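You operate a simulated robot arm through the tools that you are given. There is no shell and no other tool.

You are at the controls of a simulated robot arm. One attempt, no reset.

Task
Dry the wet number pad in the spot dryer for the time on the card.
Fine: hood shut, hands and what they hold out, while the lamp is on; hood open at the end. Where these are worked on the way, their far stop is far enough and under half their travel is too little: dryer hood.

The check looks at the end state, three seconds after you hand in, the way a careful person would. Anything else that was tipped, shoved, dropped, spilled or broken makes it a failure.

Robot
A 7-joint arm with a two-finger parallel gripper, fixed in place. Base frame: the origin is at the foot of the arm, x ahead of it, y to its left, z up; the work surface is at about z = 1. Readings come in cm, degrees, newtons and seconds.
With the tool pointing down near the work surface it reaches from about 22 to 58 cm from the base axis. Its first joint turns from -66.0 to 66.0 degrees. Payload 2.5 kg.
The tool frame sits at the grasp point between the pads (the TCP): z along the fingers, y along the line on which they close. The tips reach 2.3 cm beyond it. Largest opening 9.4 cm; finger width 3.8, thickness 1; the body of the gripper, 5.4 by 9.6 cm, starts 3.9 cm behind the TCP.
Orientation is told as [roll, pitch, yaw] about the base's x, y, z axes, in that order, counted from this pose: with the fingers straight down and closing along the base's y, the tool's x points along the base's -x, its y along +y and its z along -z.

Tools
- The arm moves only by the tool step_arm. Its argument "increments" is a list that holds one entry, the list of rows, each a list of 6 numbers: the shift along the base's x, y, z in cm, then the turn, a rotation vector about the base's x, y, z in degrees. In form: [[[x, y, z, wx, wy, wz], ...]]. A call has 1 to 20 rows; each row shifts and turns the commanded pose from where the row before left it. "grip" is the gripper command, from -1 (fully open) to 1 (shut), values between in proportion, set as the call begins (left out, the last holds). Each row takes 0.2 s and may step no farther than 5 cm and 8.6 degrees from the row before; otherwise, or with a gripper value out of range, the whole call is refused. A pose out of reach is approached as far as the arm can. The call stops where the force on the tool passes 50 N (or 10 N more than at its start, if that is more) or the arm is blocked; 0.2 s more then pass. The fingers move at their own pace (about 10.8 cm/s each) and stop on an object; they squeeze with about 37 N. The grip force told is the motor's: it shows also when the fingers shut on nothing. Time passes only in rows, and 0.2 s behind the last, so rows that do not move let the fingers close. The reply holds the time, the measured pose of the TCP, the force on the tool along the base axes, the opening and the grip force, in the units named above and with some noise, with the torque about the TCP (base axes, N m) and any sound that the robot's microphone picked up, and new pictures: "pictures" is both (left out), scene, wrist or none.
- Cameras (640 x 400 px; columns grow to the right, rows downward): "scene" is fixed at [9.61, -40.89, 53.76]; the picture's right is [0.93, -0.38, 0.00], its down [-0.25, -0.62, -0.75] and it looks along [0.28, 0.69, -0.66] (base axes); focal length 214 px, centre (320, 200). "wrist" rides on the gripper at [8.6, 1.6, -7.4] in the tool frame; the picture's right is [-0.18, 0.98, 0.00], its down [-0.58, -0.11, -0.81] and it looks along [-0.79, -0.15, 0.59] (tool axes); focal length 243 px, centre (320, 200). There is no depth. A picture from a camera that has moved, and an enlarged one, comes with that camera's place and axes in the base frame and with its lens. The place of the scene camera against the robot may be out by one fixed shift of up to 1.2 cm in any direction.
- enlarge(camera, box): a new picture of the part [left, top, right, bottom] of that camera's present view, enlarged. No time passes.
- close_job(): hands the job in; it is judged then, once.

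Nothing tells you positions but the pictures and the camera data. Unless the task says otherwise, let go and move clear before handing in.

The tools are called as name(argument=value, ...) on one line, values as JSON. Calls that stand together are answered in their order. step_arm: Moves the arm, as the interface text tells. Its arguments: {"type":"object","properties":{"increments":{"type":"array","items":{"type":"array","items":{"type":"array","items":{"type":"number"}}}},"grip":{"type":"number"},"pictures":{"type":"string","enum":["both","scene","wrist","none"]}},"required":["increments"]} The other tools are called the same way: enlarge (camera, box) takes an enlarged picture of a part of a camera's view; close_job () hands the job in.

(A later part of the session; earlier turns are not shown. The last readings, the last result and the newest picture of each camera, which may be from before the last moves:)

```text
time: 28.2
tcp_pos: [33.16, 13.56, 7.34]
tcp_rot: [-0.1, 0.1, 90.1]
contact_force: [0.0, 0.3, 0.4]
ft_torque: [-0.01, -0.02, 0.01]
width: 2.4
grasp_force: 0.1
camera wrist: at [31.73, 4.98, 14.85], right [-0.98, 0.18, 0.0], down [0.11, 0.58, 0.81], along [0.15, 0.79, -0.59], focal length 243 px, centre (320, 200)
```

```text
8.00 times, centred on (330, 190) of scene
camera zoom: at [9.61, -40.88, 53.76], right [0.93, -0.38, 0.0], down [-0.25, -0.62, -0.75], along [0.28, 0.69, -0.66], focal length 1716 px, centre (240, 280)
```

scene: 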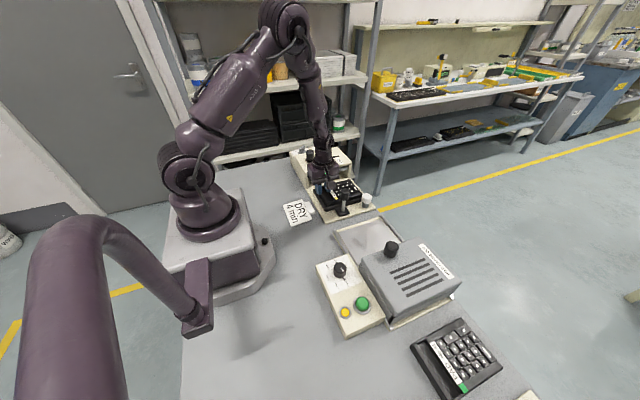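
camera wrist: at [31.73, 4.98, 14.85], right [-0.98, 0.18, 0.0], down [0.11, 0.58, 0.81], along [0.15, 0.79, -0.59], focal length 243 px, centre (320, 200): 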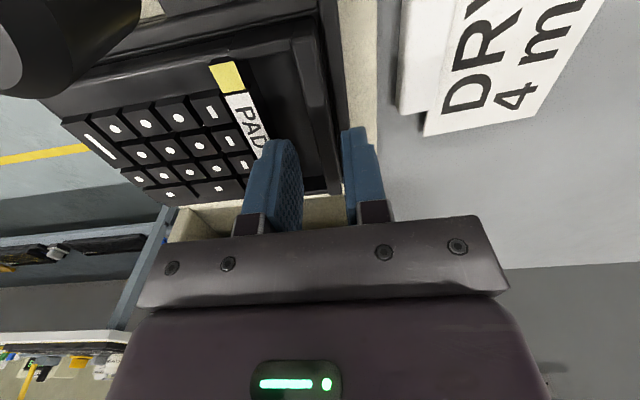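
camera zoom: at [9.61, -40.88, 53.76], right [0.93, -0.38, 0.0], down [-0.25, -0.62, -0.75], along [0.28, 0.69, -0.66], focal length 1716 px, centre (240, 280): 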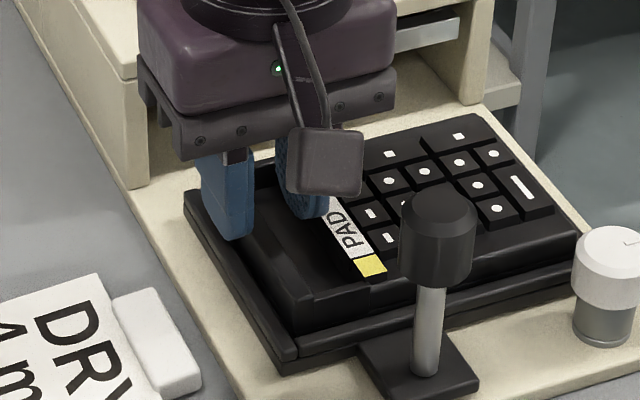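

step_arm(increments=[[[0, 0.1, 0, 0, 0, 0], [-0.05, 0, -0.5, 0, 0, 0], [0, 0, -0.4, 0, 0, 0], [0, 0, -0.3, 0, 0, 0]]], grip=0.574)

enlarge(camera="wrist", box=[220, 40, 420, 200])

enlarge(camera="scene", box=[305, 170, 345, 205])

```text
time: 29.2
tcp_pos: [33.18, 13.63, 5.98]
tcp_rot: [-0.1, 0.1, 90.2]
contact_force: [0.7, -0.3, 0.1]
ft_torque: [-0.02, -0.01, 0.01]
width: 2.02
grasp_force: 0.0
camera wrist: at [31.63, 4.98, 13.54], right [-0.98, 0.18, 0.0], down [0.11, 0.58, 0.81], along [0.15, 0.79, -0.59], focal length 243 px, centre (320, 200)
```

scene: 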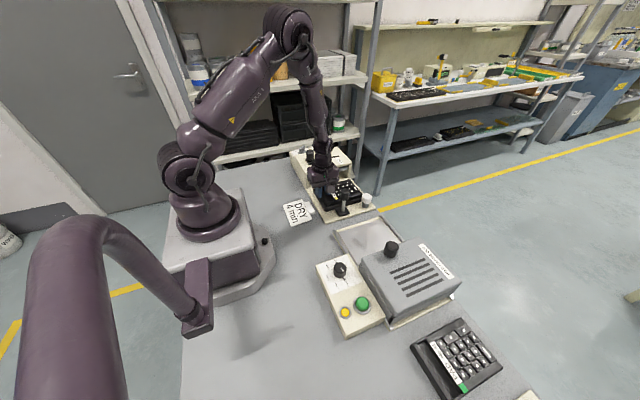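
wrist: 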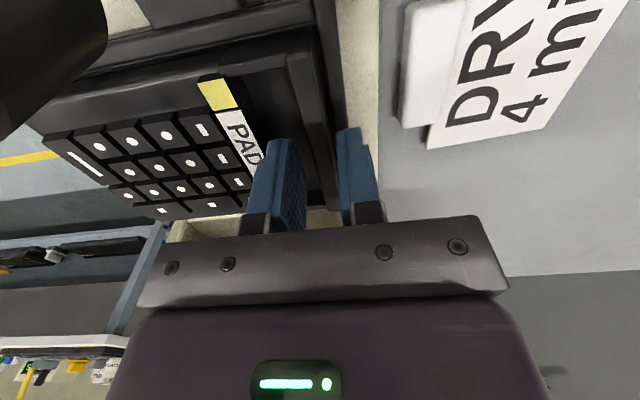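

```text
2.50 times, centred on (320, 120) of wrist
camera zoom: at [31.63, 4.98, 13.54], right [-0.98, 0.18, 0.0], down [0.11, 0.58, 0.81], along [0.15, 0.79, -0.59], focal length 606 px, centre (320, 400)
```

zoom: 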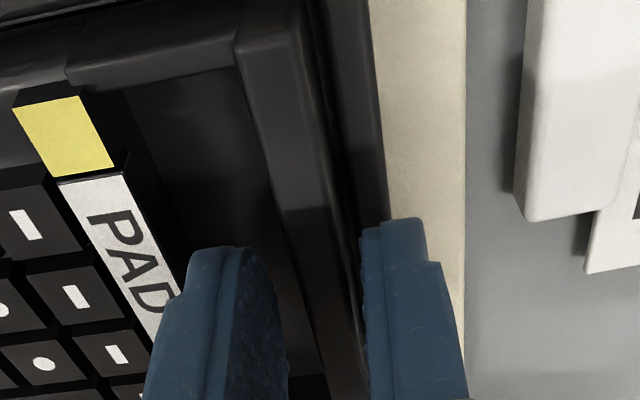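

```text
11.43 times, centred on (325, 188) of scene
camera zoom: at [9.61, -40.89, 53.76], right [0.93, -0.38, 0.0], down [-0.25, -0.62, -0.75], along [0.28, 0.69, -0.66], focal length 2451 px, centre (263, 343)
```

zoom: 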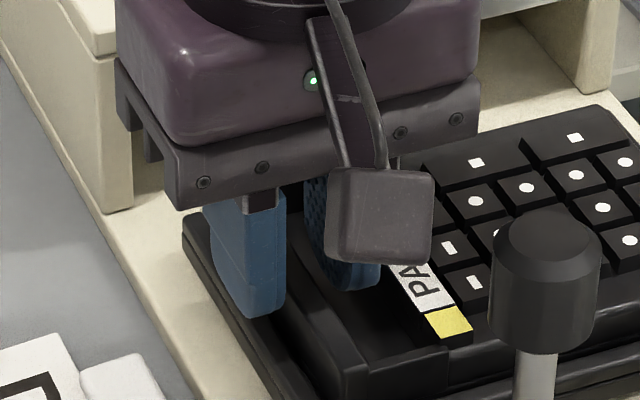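

step_arm(increments=[[[-0.05, 0, -0.15, 0, 0, 0], [0, 0, 0, 0, 0, 0]]], pictures="none")

```text
time: 29.8
tcp_pos: [33.09, 13.66, 5.85]
tcp_rot: [-0.1, 0.0, 90.1]
contact_force: [-0.3, -0.6, 0.1]
ft_torque: [-0.04, -0.02, 0.0]
width: 2.01
grasp_force: 0.0
```

step_arm(increments=[[[0, 0, -0.15, 0, 0, 0], [0, 0, 0, 0, 0, 0]]], pictures="none")

step_arm(increments=[[[0, 0, -0.15, 0, 0, 0], [0, 0, 0, 0, 0, 0]]], pictures="none")

```text
time: 30.4
tcp_pos: [33.08, 13.62, 5.75]
tcp_rot: [-0.2, 0.1, 90.0]
contact_force: [0.1, 0.1, 0.2]
ft_torque: [0.02, 0.0, 0.03]
width: 2.02
grasp_force: 0.2
```

```text
time: 31.0
tcp_pos: [33.06, 13.53, 5.51]
tcp_rot: [-0.1, 0.1, 90.1]
contact_force: [-0.1, 0.9, 0.5]
ft_torque: [0.01, -0.01, 0.0]
width: 2.01
grasp_force: 0.1
```

There's no contact yet and the tips are near z 3.2, deep enough for a pinch. I'll close on the ridge.

step_arm(increments=[[[0, 0, 0, 0, 0, 0], [0, 0, 0, 0, 0, 0], [0, 0, 0, 0, 0, 0]]], grip=1.0)

enlarge(camera="wrist", box=[200, 20, 420, 200])

```text
time: 31.8
tcp_pos: [33.07, 13.43, 5.57]
tcp_rot: [0.0, 0.1, 90.1]
contact_force: [-0.1, -0.8, -0.7]
ft_torque: [0.02, 0.04, -0.07]
width: 0.91
grasp_force: 37.0
camera wrist: at [31.58, 4.9, 13.13], right [-0.98, 0.18, 0.0], down [0.11, 0.58, 0.81], along [0.15, 0.79, -0.59], focal length 243 px, centre (320, 200)
```

scene: 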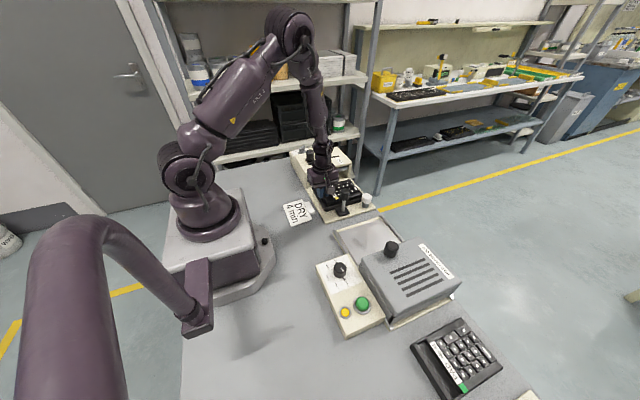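
wrist: 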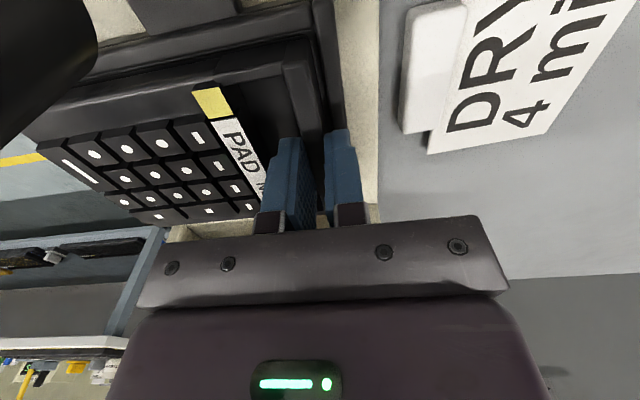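

```text
2.22 times, centred on (310, 110) of wrist
camera zoom: at [31.58, 4.9, 13.13], right [-0.98, 0.18, 0.0], down [0.11, 0.58, 0.81], along [0.15, 0.79, -0.59], focal length 539 px, centre (342, 400)
```

zoom: 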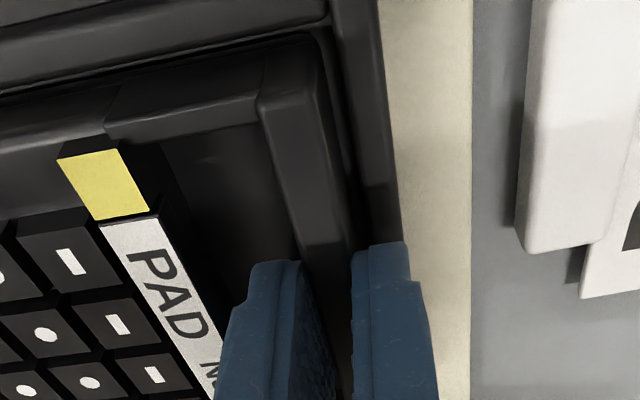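

The ridge is gripped at 0.91 cm with 37 N. I'll lift slowly and check the weight and that the pad stays level.

step_arm(increments=[[[0, 0, 0.3, 0, 0, 0], [0, 0, 0.3, 0, 0, 0], [0, 0, 0.4, 0, 0, 0], [0, 0, 0.5, 0, 0, 0], [0, 0, 0, 0, 0, 0]]])

enlarge(camera="scene", box=[300, 165, 380, 220])

```text
time: 33.0
tcp_pos: [33.16, 13.5, 7.3]
tcp_rot: [-0.2, 0.0, 90.1]
contact_force: [-0.2, -0.2, -0.4]
ft_torque: [0.02, -0.03, -0.01]
width: 0.01
grasp_force: 37.1
camera wrist: at [31.61, 5.0, 14.75], right [-0.98, 0.18, 0.0], down [0.11, 0.58, 0.81], along [0.15, 0.79, -0.59], focal length 243 px, centre (320, 200)
```

scene: 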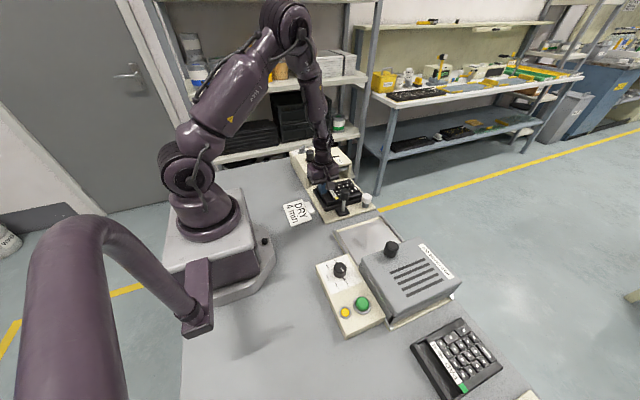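
wrist: 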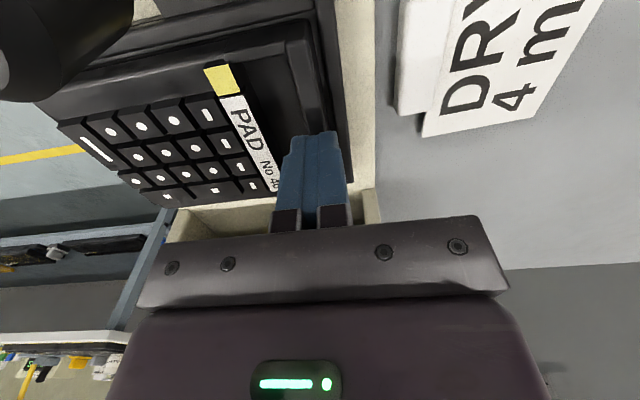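

```text
7.27 times, centred on (340, 192) of scene
camera zoom: at [9.61, -40.89, 53.76], right [0.93, -0.38, 0.0], down [-0.25, -0.62, -0.75], along [0.28, 0.69, -0.66], focal length 1560 px, centre (174, 254)
```

zoom: 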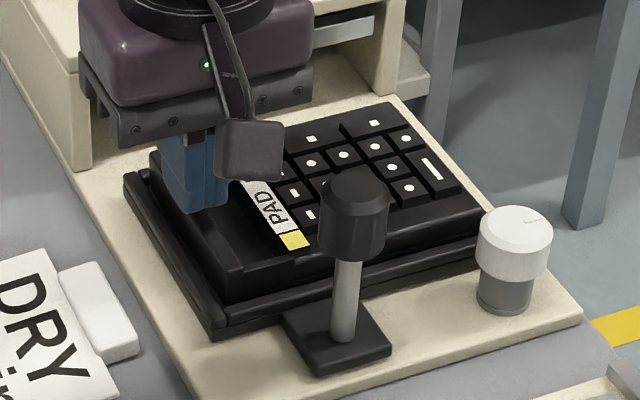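

The pinch slipped off the ridge and the pad is still in the carriage. I'll reopen and go in deeper, feeling for the bottom.

step_arm(increments=[[[0, 0, 0, 0, 0, 0], [0, 0, 0, 0, 0, 0], [0, 0.2, 0, 0, 0, 0]]], grip=0.574)

enlarge(camera="wrist", box=[200, 20, 420, 200])

```text
time: 33.8
tcp_pos: [33.2, 13.76, 7.21]
tcp_rot: [-0.1, 0.0, 90.2]
contact_force: [0.2, -0.2, 0.2]
ft_torque: [0.01, 0.0, -0.02]
width: 1.98
grasp_force: 0.0
camera wrist: at [31.62, 5.13, 14.71], right [-0.98, 0.18, 0.0], down [0.11, 0.58, 0.81], along [0.15, 0.79, -0.59], focal length 243 px, centre (320, 200)
```

scene: 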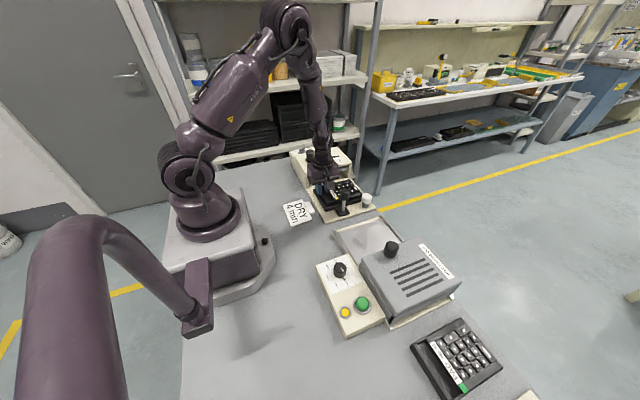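
wrist: 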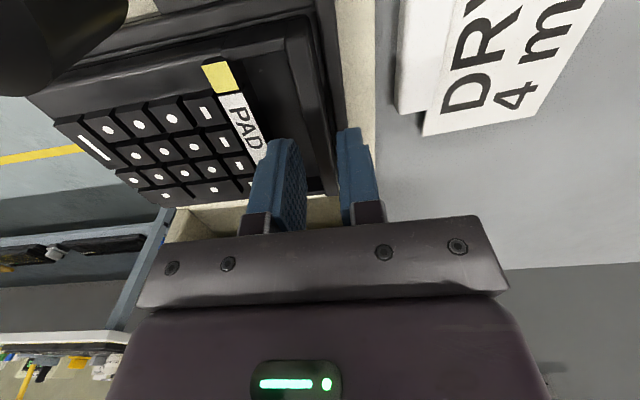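

```text
2.22 times, centred on (310, 110) of wrist
camera zoom: at [31.62, 5.13, 14.71], right [-0.98, 0.18, 0.0], down [0.11, 0.58, 0.81], along [0.15, 0.79, -0.59], focal length 539 px, centre (342, 400)
```

zoom: 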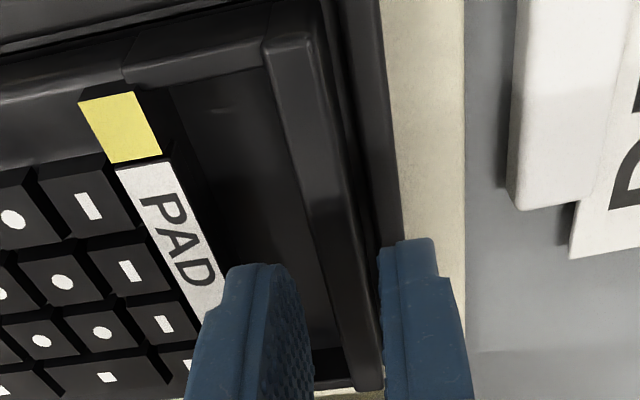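

step_arm(increments=[[[-0.1, 0, -0.8, 0, 0, 0], [0, 0, -0.8, 0, 0, 0], [0, 0, -0.2, 0, 0, 0], [0, 0, 0, 0, 0, 0]]], pictures="none")

step_arm(increments=[[[0, 0, -0.15, 0, 0, 0], [0, 0, 0, 0, 0, 0]]], pictures="none")

step_arm(increments=[[[0, 0, -0.15, 0, 0, 0], [0, 0, 0, 0, 0, 0]]], pictures="none")

```text
time: 34.8
tcp_pos: [32.96, 13.84, 5.5]
tcp_rot: [0.0, 0.1, 90.0]
contact_force: [0.7, 0.2, 0.7]
ft_torque: [-0.02, 0.02, -0.01]
width: 1.99
grasp_force: 0.1
```

```text
time: 35.4
tcp_pos: [33.1, 13.87, 5.26]
tcp_rot: [-0.1, 0.0, 90.1]
contact_force: [-0.4, 0.1, -0.2]
ft_torque: [0.0, -0.01, -0.01]
width: 2.0
grasp_force: 0.0
```

```text
time: 36.0
tcp_pos: [33.06, 13.85, 5.17]
tcp_rot: [-0.1, 0.0, 90.0]
contact_force: [-1.6, 0.1, 0.8]
ft_torque: [0.01, 0.03, 0.0]
width: 1.99
grasp_force: 0.1
```

step_arm(increments=[[[0, 0, -0.12, 0, 0, 0], [0, 0, 0, 0, 0, 0]]], pictures="none")

step_arm(increments=[[[0, 0, -0.12, 0, 0, 0], [0, 0, 0, 0, 0, 0]]])

enlarge(camera="wrist", box=[200, 20, 420, 200])

enlarge(camera="scene", box=[300, 165, 350, 215])

```text
time: 36.6
tcp_pos: [33.06, 13.91, 5.05]
tcp_rot: [-0.3, -0.1, 90.1]
contact_force: [-3.3, -1.5, 30.5]
ft_torque: [-0.1, -0.3, -0.08]
width: 1.85
grasp_force: 0.1
```

```text
time: 37.0
tcp_pos: [33.21, 13.89, 5.14]
tcp_rot: [-0.5, -0.1, 89.9]
contact_force: [-2.7, -1.2, 11.0]
ft_torque: [-0.08, -0.04, -0.09]
width: 1.88
grasp_force: 0.2
stopped in row 2: the force on the tool passed its limit at 55 N (the readings are from after the stop); the commanded pose is now the measured one
camera wrist: at [31.61, 5.3, 12.58], right [-0.98, 0.18, -0.01], down [0.1, 0.58, 0.81], along [0.15, 0.79, -0.59], focal length 243 px, centre (320, 200)
```

scene: 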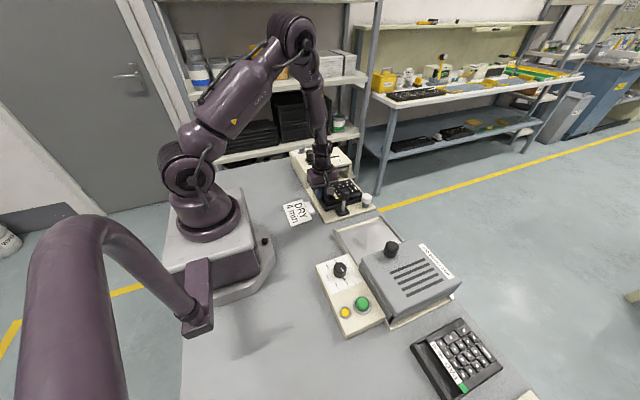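
wrist: 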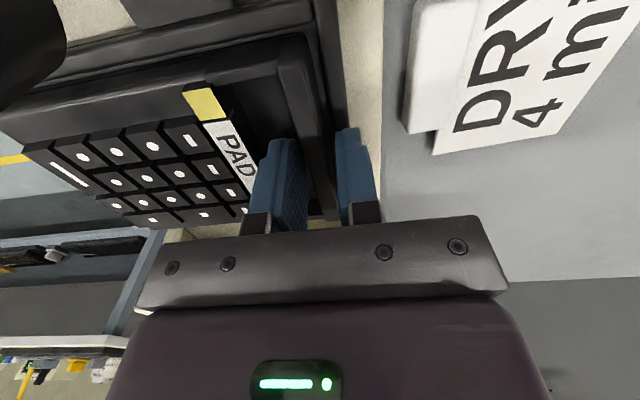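

```text
2.22 times, centred on (310, 110) of wrist
camera zoom: at [31.61, 5.3, 12.58], right [-0.98, 0.18, -0.01], down [0.1, 0.58, 0.81], along [0.15, 0.79, -0.59], focal length 539 px, centre (342, 400)
```

zoom: 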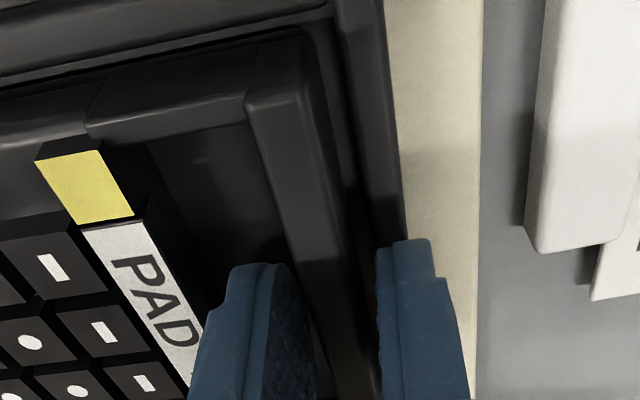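

```text
8.00 times, centred on (325, 190) of scene
camera zoom: at [9.61, -40.89, 53.76], right [0.93, -0.38, 0.0], down [-0.25, -0.62, -0.75], along [0.28, 0.69, -0.66], focal length 1716 px, centre (280, 280)
```

zoom: 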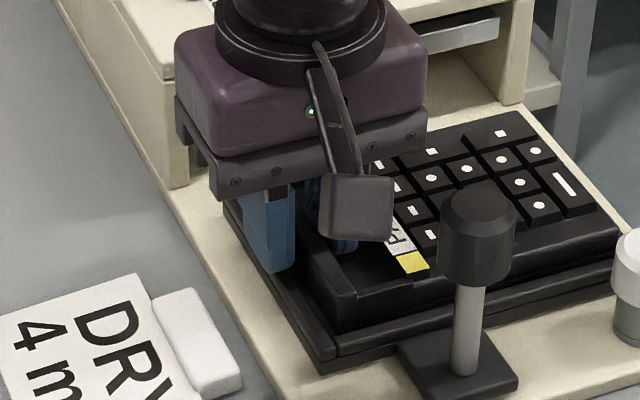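

The inner fingertip touched the recess floor near z 2.75, so the ridge is about 1.7 cm tall and I can grip much deeper. I'll back off a touch, close, then lift in tiny steps while watching the force.

step_arm(increments=[[[-0.1, 0, 0.1, 0, 0, 0], [0, 0, 0, 0, 0, 0]]], pictures="none")

step_arm(increments=[[[0, 0, 0, 0, 0, 0], [0, 0, 0, 0, 0, 0], [0, 0, 0, 0, 0, 0]]], grip=1.0, pictures="none")

step_arm(increments=[[[0, 0, 0.1, 0, 0, 0], [0, 0, 0, 0, 0, 0]]], pictures="none")

step_arm(increments=[[[0, 0, 0.1, 0, 0, 0], [0, 0, 0, 0, 0, 0]]])

```text
time: 37.6
tcp_pos: [33.03, 13.97, 5.13]
tcp_rot: [-0.4, -0.2, 89.9]
contact_force: [0.4, 0.6, 1.4]
ft_torque: [-0.01, -0.01, 0.02]
width: 2.01
grasp_force: 0.1
```

```text
time: 38.4
tcp_pos: [33.09, 13.87, 5.16]
tcp_rot: [-0.4, -0.1, 90.1]
contact_force: [-0.7, -0.2, 2.4]
ft_torque: [0.12, 0.13, -0.05]
width: 0.9
grasp_force: 37.0
```

```text
time: 39.0
tcp_pos: [32.95, 13.94, 5.14]
tcp_rot: [-0.4, 0.0, 90.0]
contact_force: [0.7, -0.3, 0.5]
ft_torque: [0.01, 0.1, 0.0]
width: 0.91
grasp_force: 37.1
```

```text
time: 39.6
tcp_pos: [32.95, 13.86, 5.26]
tcp_rot: [-0.4, -0.1, 90.1]
contact_force: [-0.9, -0.7, -0.1]
ft_torque: [-0.03, 0.1, -0.02]
width: 0.93
grasp_force: 37.0
camera wrist: at [31.49, 5.28, 12.79], right [-0.98, 0.18, -0.01], down [0.1, 0.58, 0.81], along [0.15, 0.79, -0.59], focal length 243 px, centre (320, 200)
```

scene: 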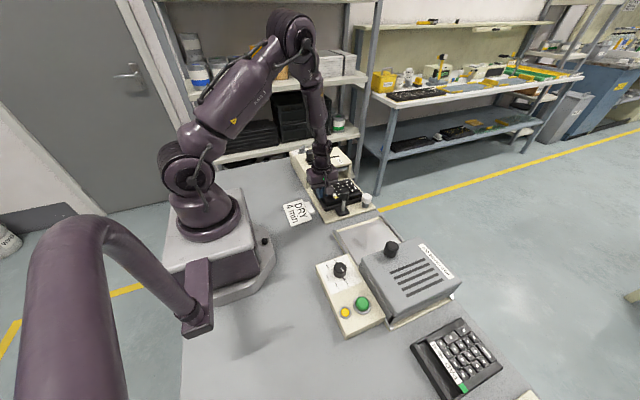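
wrist: 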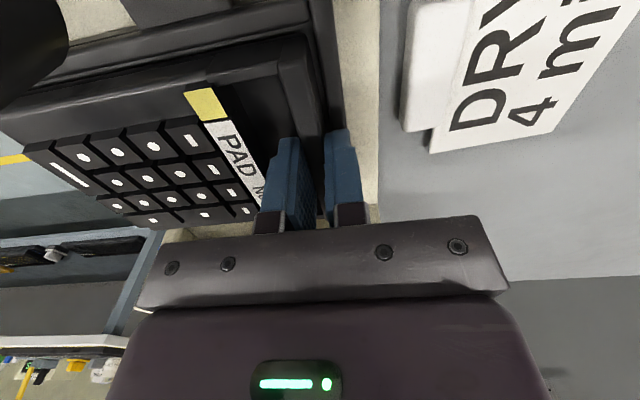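

step_arm(increments=[[[0, 0, 0.2, 0, 0, 0], [0, 0, 0, 0, 0, 0]]], pictures="none")

step_arm(increments=[[[0, 0, 0.2, 0, 0, 0], [0, 0, 0, 0, 0, 0]]])

enlarge(camera="scene", box=[300, 165, 380, 220])

enlarge(camera="wrist", box=[150, 20, 400, 230])

```text
time: 40.2
tcp_pos: [33.14, 13.83, 5.41]
tcp_rot: [-0.4, -0.1, 90.1]
contact_force: [1.2, -0.4, -1.4]
ft_torque: [-0.04, 0.08, -0.01]
width: 0.92
grasp_force: 36.6
```

```text
time: 40.8
tcp_pos: [33.11, 13.83, 5.75]
tcp_rot: [-0.3, -0.2, 90.1]
contact_force: [0.1, 0.2, -2.0]
ft_torque: [-0.01, 0.09, -0.02]
width: 0.93
grasp_force: 37.0
camera wrist: at [31.53, 5.25, 13.24], right [-0.98, 0.18, -0.01], down [0.1, 0.58, 0.81], along [0.15, 0.79, -0.59], focal length 243 px, centre (320, 200)
```

scene: 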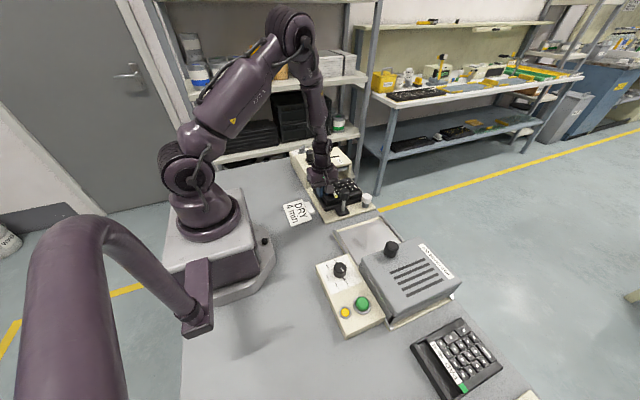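
wrist: 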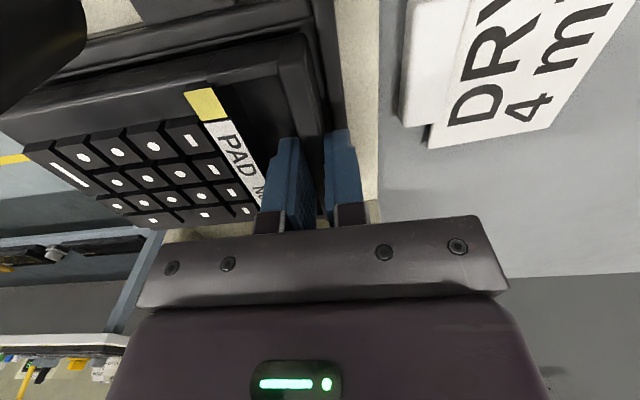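

```text
7.27 times, centred on (340, 192) of scene
camera zoom: at [9.61, -40.88, 53.76], right [0.93, -0.38, 0.0], down [-0.25, -0.62, -0.75], along [0.28, 0.69, -0.66], focal length 1560 px, centre (174, 254)
```

zoom: 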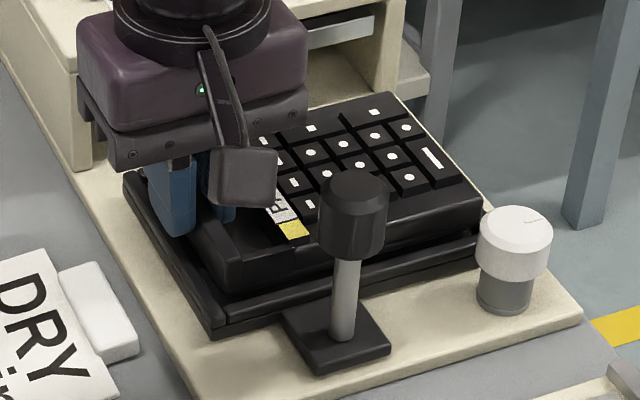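

```text
1.90 times, centred on (275, 125) of wrist
camera zoom: at [31.53, 5.25, 13.24], right [-0.98, 0.18, -0.01], down [0.1, 0.58, 0.81], along [0.15, 0.79, -0.59], focal length 462 px, centre (406, 343)
```

zoom: 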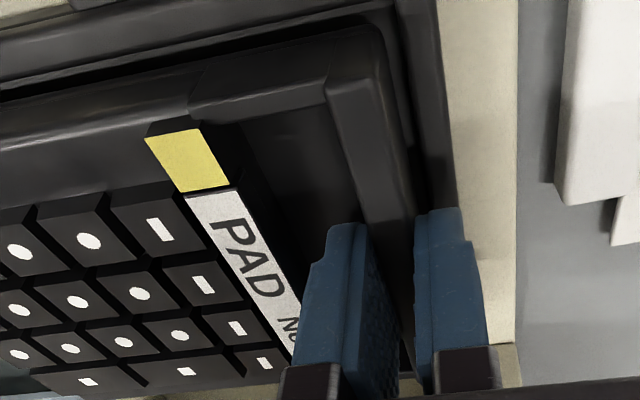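

This time the pad is rising with the ridge and the grip holds at 0.93 cm. I'll keep lifting gently.

step_arm(increments=[[[0, 0, 0.2, 0, 0, 0], [0, 0, 0.2, 0, 0, 0], [0, 0, 0.2, 0, 0, 0], [0, 0, 0.2, 0, 0, 0], [0, 0, 0, 0, 0, 0]]])

enlarge(camera="scene", box=[300, 165, 380, 220])

```text
time: 42.0
tcp_pos: [32.93, 13.95, 6.43]
tcp_rot: [-0.4, -0.2, 90.1]
contact_force: [0.6, 0.2, -1.0]
ft_torque: [0.01, 0.08, 0.0]
width: 0.93
grasp_force: 37.0
camera wrist: at [31.52, 5.26, 14.0], right [-0.98, 0.18, -0.01], down [0.1, 0.58, 0.81], along [0.15, 0.79, -0.59], focal length 243 px, centre (320, 200)
```

scene: 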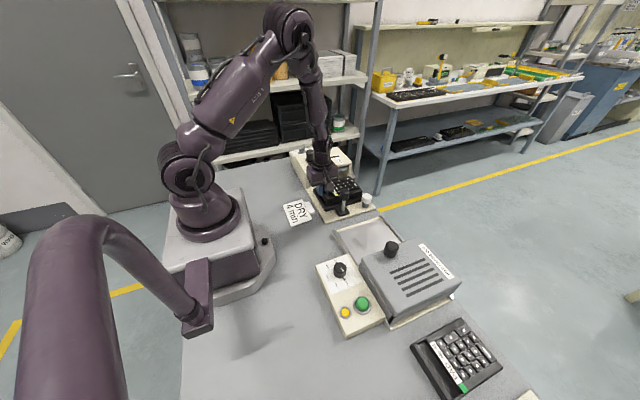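
wrist: 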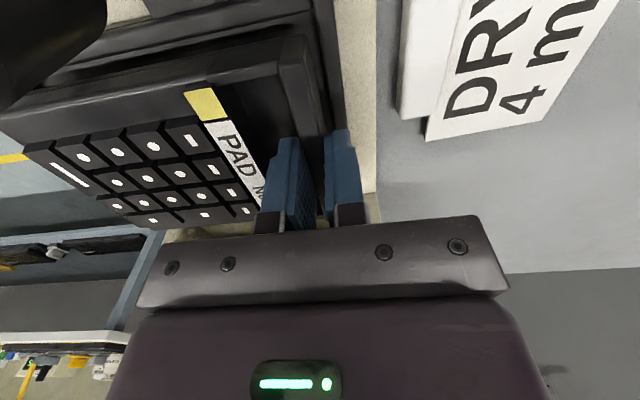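

```text
7.27 times, centred on (340, 192) of scene
camera zoom: at [9.61, -40.88, 53.76], right [0.93, -0.38, 0.0], down [-0.25, -0.62, -0.75], along [0.28, 0.69, -0.66], focal length 1560 px, centre (174, 254)
```

zoom: 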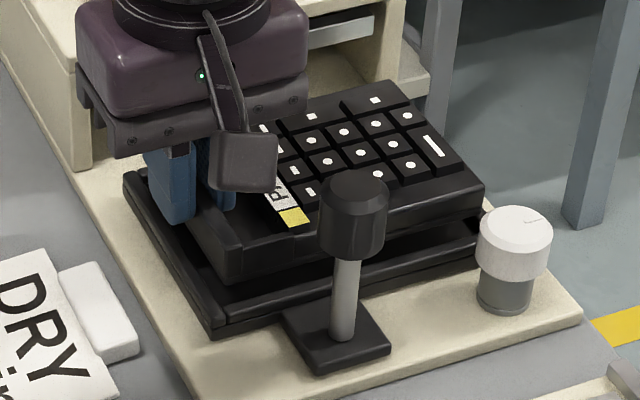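

The pad is held firmly and level, weighing only about 1–2 N. I'll lift it well above the carriage handle.

step_arm(increments=[[[0, 0, 0.5, 0, 0, 0], [0, 0, 0.8, 0, 0, 0], [0, 0, 0.9, 0, 0, 0], [0, 0, 0.9, 0, 0, 0], [0, 0, 0.9, 0, 0, 0], [0, 0, 0.9, 0, 0, 0], [0, 0, 0.9, 0, 0, 0], [0, 0, 0.9, 0, 0, 0], [0, 0, 0.9, 0, 0, 0], [0, 0, 0.9, 0, 0, 0], [0, 0, 0.6, 0, 0, 0], [0, 0, 0.3, 0, 0, 0], [0, 0, 0, 0, 0, 0]]])

```text
time: 44.8
tcp_pos: [33.27, 13.99, 15.96]
tcp_rot: [-0.5, -0.1, 90.1]
contact_force: [0.6, 0.3, -1.7]
ft_torque: [0.0, 0.09, 0.0]
width: 0.9
grasp_force: 37.2
camera wrist: at [31.6, 5.34, 23.42], right [-0.98, 0.18, -0.01], down [0.1, 0.58, 0.81], along [0.15, 0.79, -0.59], focal length 243 px, centre (320, 200)
```

scene: 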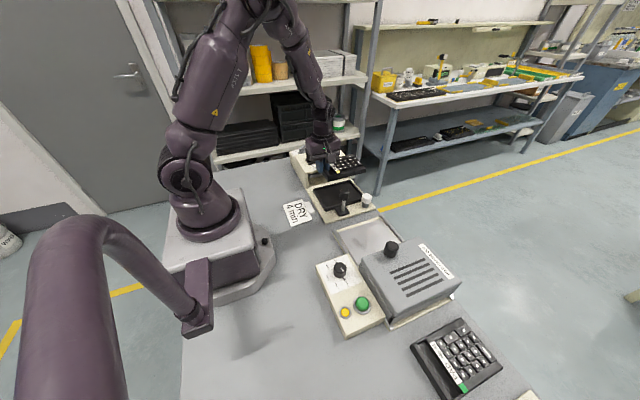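
wrist: 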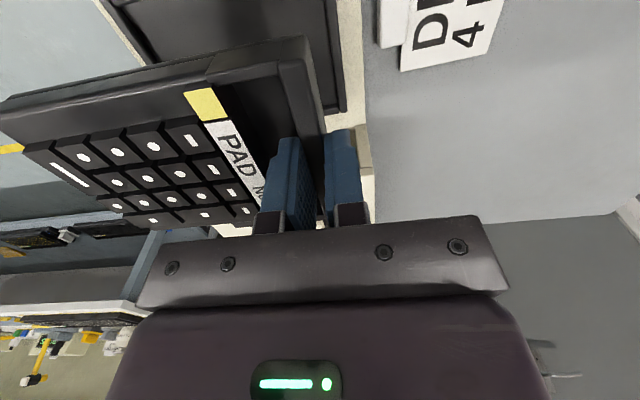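

enlarge(camera="scene", box=[290, 130, 390, 220])

step_arm(increments=[[[0, -0.7, 0, 0, 0, 0], [0, -1.3, 0, 0, 0, 0], [0, -1.6, 0, 0, 0, 0], [0, -1.6, 0, 0, 0, 0], [0, -1.6, 0, 0, 0, 0], [0, -1.6, 0, 0, 0, 0], [0, -1.6, 0, 0, 0, 0], [0, -1.6, 0, 0, 0, 0], [0, -1.6, 0, 0, 0, 0], [0, -1.6, 0, 0, 0, 0], [0, -1.6, 0, 0, 0, 0], [0, -1.6, 0, 0, 0, 0], [0, -1.6, 0, 0, 0, 0], [0, -1.4, 0, 0, 0, 0], [0, -0.8, 0, 0, 0, 0], [0, -0.35, 0, 0, 0, 0], [0, 0, 0, 0, 0, 0]]])

```text
4.44 times, centred on (340, 175) of scene
camera zoom: at [9.61, -40.88, 53.76], right [0.93, -0.38, 0.0], down [-0.25, -0.62, -0.75], along [0.28, 0.69, -0.66], focal length 953 px, centre (231, 311)
```

zoom: 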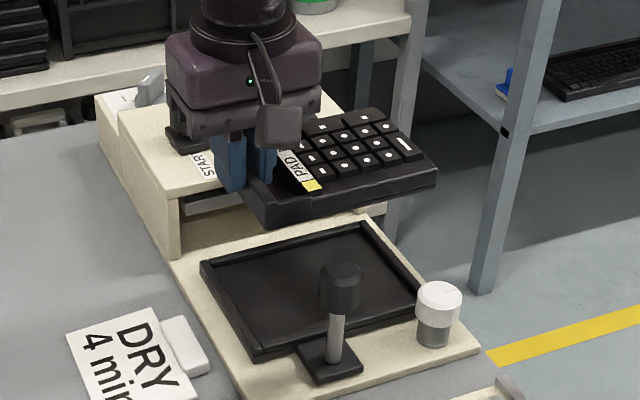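

```text
time: 48.4
tcp_pos: [33.01, -8.25, 16.05]
tcp_rot: [-0.4, 0.0, 90.2]
contact_force: [-0.3, 0.7, -1.8]
ft_torque: [0.04, 0.08, -0.03]
width: 0.94
grasp_force: 37.2
camera wrist: at [31.47, -16.85, 23.38], right [-0.98, 0.18, -0.01], down [0.1, 0.58, 0.81], along [0.15, 0.79, -0.59], focal length 243 px, centre (320, 200)
```

scene: 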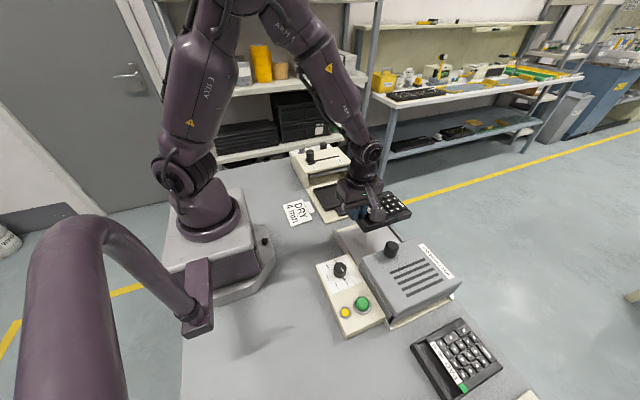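
wrist: 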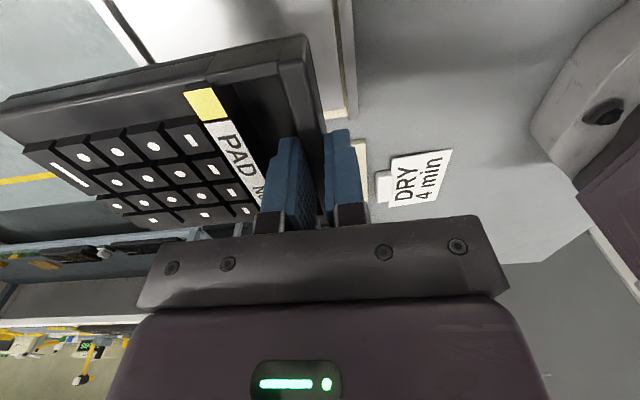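

The pad is over the bare dryer plate, about 0.65 cm inside its near edge and with room at the sides. I'll lower it now, slowing near the surface.

step_arm(increments=[[[0, 0, -0.5, 0, 0, 0], [0, 0, -0.9, 0, 0, 0], [0, 0, -0.9, 0, 0, 0], [0, 0, -0.9, 0, 0, 0], [0, 0, -0.9, 0, 0, 0], [0, 0, -0.9, 0, 0, 0], [0, 0, -0.9, 0, 0, 0], [0, 0, -0.9, 0, 0, 0], [0, 0, -0.9, 0, 0, 0], [0, 0, -0.9, 0, 0, 0], [0, 0, -0.8, 0, 0, 0], [0, 0, -0.4, 0, 0, 0], [0, 0, 0, 0, 0, 0]]])

enlarge(camera="scene", box=[320, 190, 460, 290])

enlarge(camera="wrist", box=[150, 0, 400, 180])

```text
time: 51.2
tcp_pos: [32.99, -8.31, 6.02]
tcp_rot: [-0.5, -0.1, 90.1]
contact_force: [0.3, -0.2, -1.9]
ft_torque: [0.03, 0.12, 0.02]
width: 0.93
grasp_force: 37.2
camera wrist: at [31.42, -16.97, 13.6], right [-0.98, 0.18, -0.01], down [0.1, 0.58, 0.81], along [0.15, 0.79, -0.59], focal length 243 px, centre (320, 200)
```

scene: 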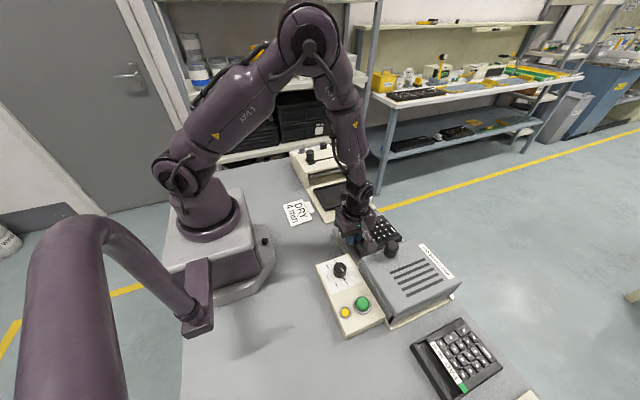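
wrist: 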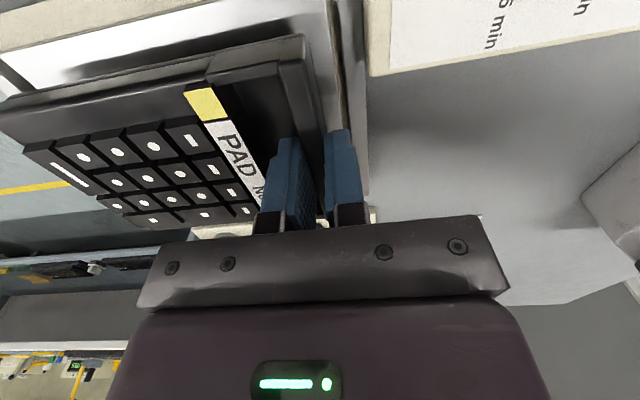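

```text
4.00 times, centred on (390, 240) of scene
camera zoom: at [9.61, -40.89, 53.76], right [0.93, -0.38, 0.0], down [-0.25, -0.62, -0.75], along [0.28, 0.69, -0.66], focal length 858 px, centre (40, 40)
```

zoom: 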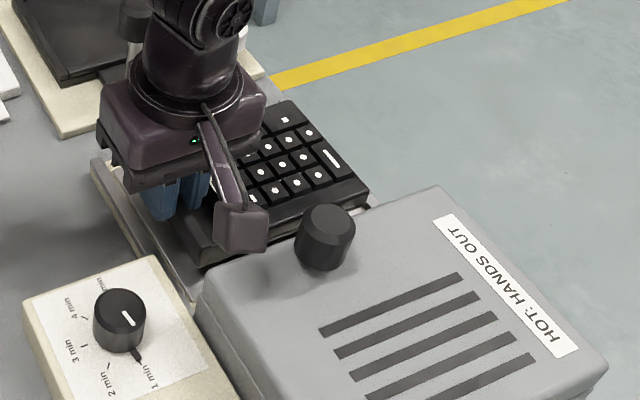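

```text
2.22 times, centred on (275, 90) of wrist
camera zoom: at [31.42, -16.97, 13.6], right [-0.98, 0.18, -0.01], down [0.1, 0.58, 0.81], along [0.15, 0.79, -0.59], focal length 539 px, centre (420, 444)
```

zoom: 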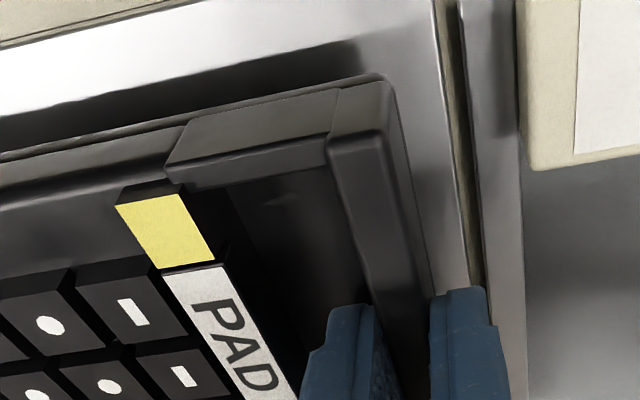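

step_arm(increments=[[[0, 0, -0.4, 0, 0, 0], [0, 0, -0.4, 0, 0, 0], [0, 0, -0.2, 0, 0, 0], [0, 0, 0, 0, 0, 0]]], pictures="none")

step_arm(increments=[[[0, 0, -0.15, 0, 0, 0], [0, 0, -0.15, 0, 0, 0], [0, 0, 0, 0, 0, 0]]], pictures="none")

step_arm(increments=[[[0, 0, -0.1, 0, 0, 0], [0, 0, 0, 0, 0, 0]]], pictures="wrist")

```text
time: 52.2
tcp_pos: [32.99, -8.33, 5.13]
tcp_rot: [-0.3, -0.1, 90.0]
contact_force: [0.1, -0.1, -1.2]
ft_torque: [0.0, 0.08, 0.03]
width: 0.94
grasp_force: 37.2
```

```text
time: 53.0
tcp_pos: [32.95, -8.34, 4.81]
tcp_rot: [-0.5, -0.2, 90.0]
contact_force: [-0.3, 0.2, -1.6]
ft_torque: [0.01, 0.12, 0.04]
width: 0.93
grasp_force: 37.0
```

```text
time: 53.6
tcp_pos: [33.01, -8.31, 4.77]
tcp_rot: [-0.4, -0.1, 90.1]
contact_force: [0.7, 1.0, -0.1]
ft_torque: [-0.01, 0.1, 0.01]
width: 0.93
grasp_force: 37.4
camera wrist: at [31.49, -16.9, 12.26], right [-0.98, 0.18, -0.01], down [0.1, 0.58, 0.81], along [0.15, 0.79, -0.59], focal length 243 px, centre (320, 200)
```

wrist: 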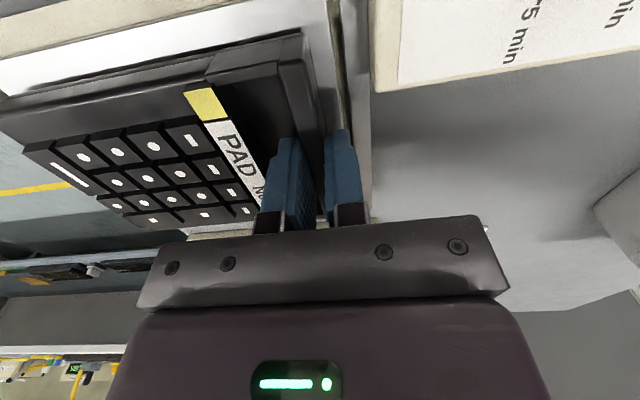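

step_arm(increments=[[[0, 0, -0.1, 0, 0, 0], [0, 0, 0, 0, 0, 0]]], pictures="none")

step_arm(increments=[[[0, 0, -0.1, 0, 0, 0], [0, 0, 0, 0, 0, 0]]], pictures="none")

step_arm(increments=[[[0, 0, -0.1, 0, 0, 0], [0, 0, 0, 0, 0, 0]]], pictures="none")

```text
time: 54.2
tcp_pos: [32.98, -8.3, 4.67]
tcp_rot: [-0.4, -0.1, 90.1]
contact_force: [0.3, -0.6, -0.6]
ft_torque: [-0.02, 0.06, -0.02]
width: 0.93
grasp_force: 37.2
```

```text
time: 54.8
tcp_pos: [33.08, -8.25, 4.46]
tcp_rot: [-0.4, -0.1, 90.1]
contact_force: [-0.1, -0.3, 1.0]
ft_torque: [0.12, 0.11, 0.01]
width: 0.95
grasp_force: 37.1
```

```text
time: 55.4
tcp_pos: [33.01, -8.17, 4.45]
tcp_rot: [-0.5, 0.1, 90.1]
contact_force: [-11.1, 1.6, 41.5]
ft_torque: [-0.01, 0.37, 0.0]
width: 0.91
grasp_force: 36.7
```

Contact with the plate at TCP z about 4.45. I'll ease off the pressure and open the fingers slightly, staying clear of the label.

step_arm(increments=[[[0, 0, 0.1, 0, 0, 0], [0, 0, 0, 0, 0, 0]]], pictures="none")

step_arm(increments=[[[0, 0, 0, 0, 0, 0], [0, 0, 0, 0, 0, 0]]], grip=0.6)

enlarge(camera="wrist", box=[150, 0, 400, 180])

```text
time: 56.0
tcp_pos: [33.14, -8.36, 4.54]
tcp_rot: [-0.4, -0.1, 89.8]
contact_force: [-1.1, -1.7, 9.7]
ft_torque: [-0.59, 0.18, -0.05]
width: 0.94
grasp_force: 36.6
```

```text
time: 56.6
tcp_pos: [33.1, -8.21, 4.42]
tcp_rot: [-0.4, -0.2, 90.1]
contact_force: [0.0, 0.1, 1.6]
ft_torque: [-0.04, -0.04, -0.02]
width: 1.89
grasp_force: 0.0
camera wrist: at [31.5, -16.87, 12.0], right [-0.98, 0.18, -0.01], down [0.1, 0.58, 0.81], along [0.15, 0.79, -0.59], focal length 243 px, centre (320, 200)
```

scene: 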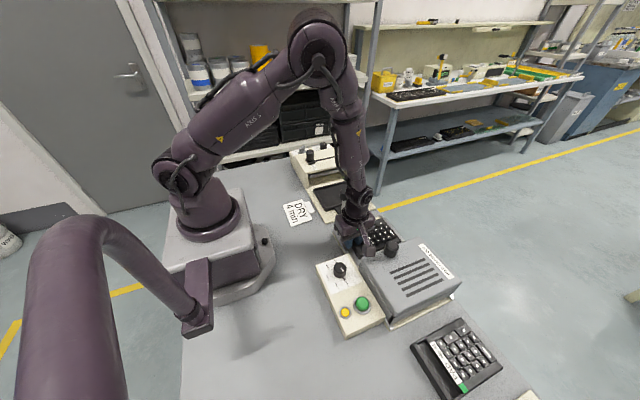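
wrist: 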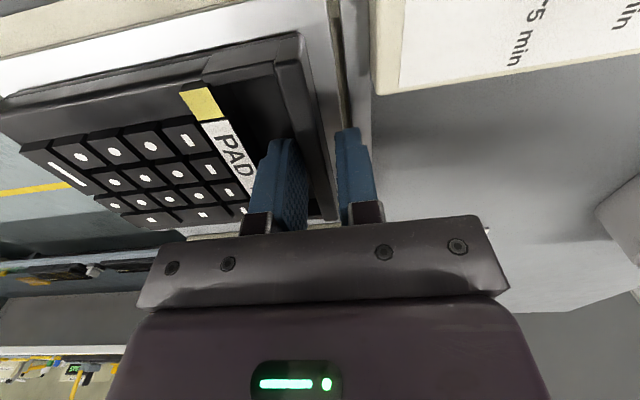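

```text
2.22 times, centred on (275, 90) of wrist
camera zoom: at [31.5, -16.87, 12.0], right [-0.98, 0.18, -0.01], down [0.1, 0.58, 0.81], along [0.15, 0.79, -0.59], focal length 539 px, centre (420, 444)
```

zoom: 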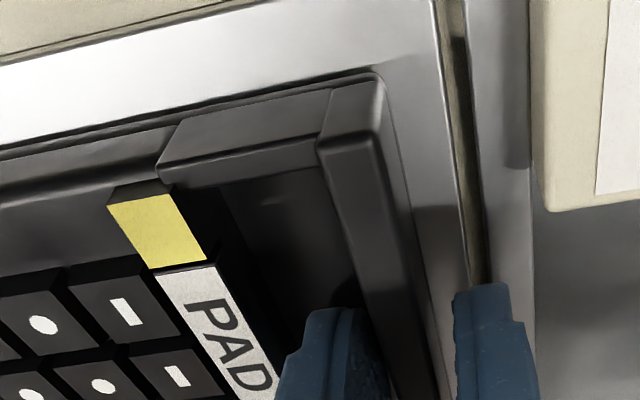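

The pad is released flat on the plate. I'll raise straight up and check the placement.

step_arm(increments=[[[0, 0, 0.5, 0, 0, 0], [0, 0, 1, 0, 0, 0], [0, 0, 2, 0, 0, 0], [0, 0, 3, 0, 0, 0], [0, 0, 4, 0, 0, 0], [-1, 0, 4, 0, 0, 0], [-1, 0, 4, 0, 0, 0]]])

enlarge(camera="scene", box=[320, 200, 460, 300])

enlarge(camera="scene", box=[280, 140, 400, 220])

```text
time: 58.2
tcp_pos: [30.86, -8.38, 22.83]
tcp_rot: [-0.3, -0.1, 90.0]
contact_force: [0.1, 0.0, 0.4]
ft_torque: [0.04, -0.03, -0.01]
width: 1.9
grasp_force: 0.1
camera wrist: at [29.42, -16.94, 30.34], right [-0.98, 0.18, -0.01], down [0.1, 0.58, 0.81], along [0.15, 0.79, -0.59], focal length 243 px, centre (320, 200)
```

scene: 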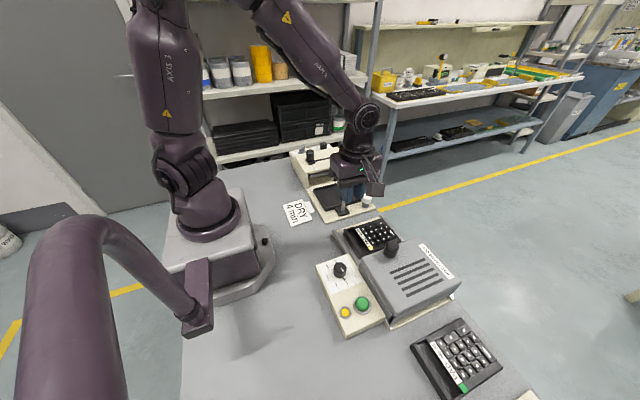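
wrist: 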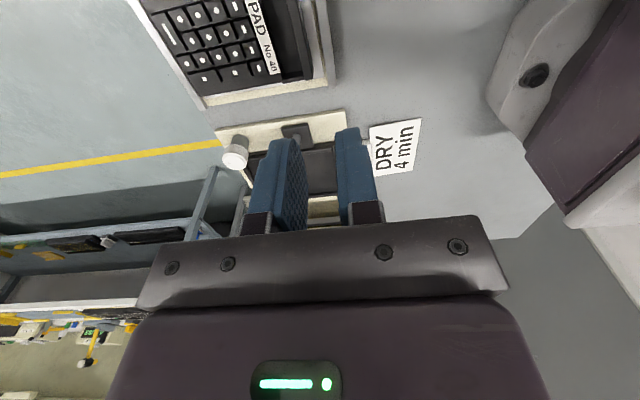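

```text
4.00 times, centred on (390, 250) of scene
camera zoom: at [9.61, -40.89, 53.76], right [0.93, -0.38, 0.0], down [-0.25, -0.62, -0.75], along [0.28, 0.69, -0.66], focal length 858 px, centre (40, 0)
```

zoom: 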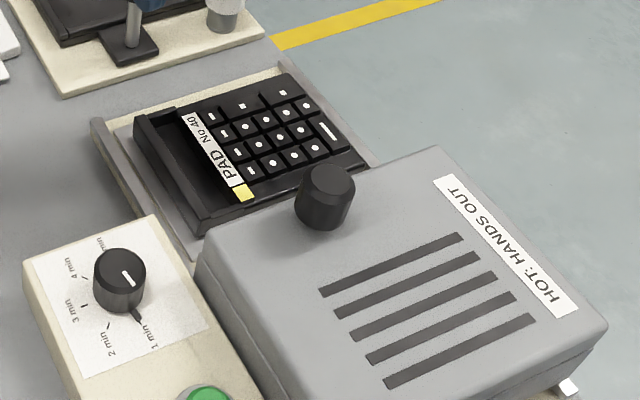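

```text
5.00 times, centred on (340, 180) of scene
camera zoom: at [9.61, -40.89, 53.76], right [0.93, -0.38, 0.0], down [-0.25, -0.62, -0.75], along [0.28, 0.69, -0.66], focal length 1072 px, centre (220, 300)
```

zoom: 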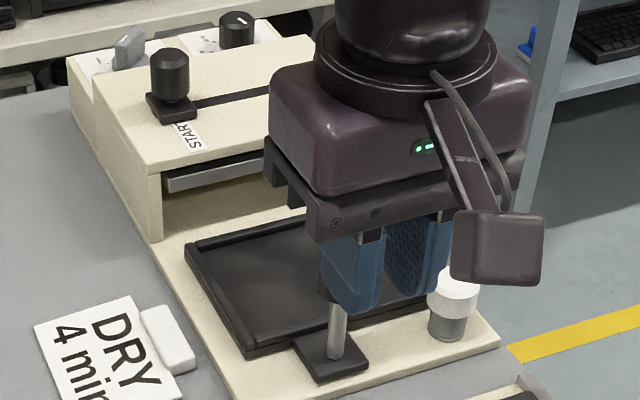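

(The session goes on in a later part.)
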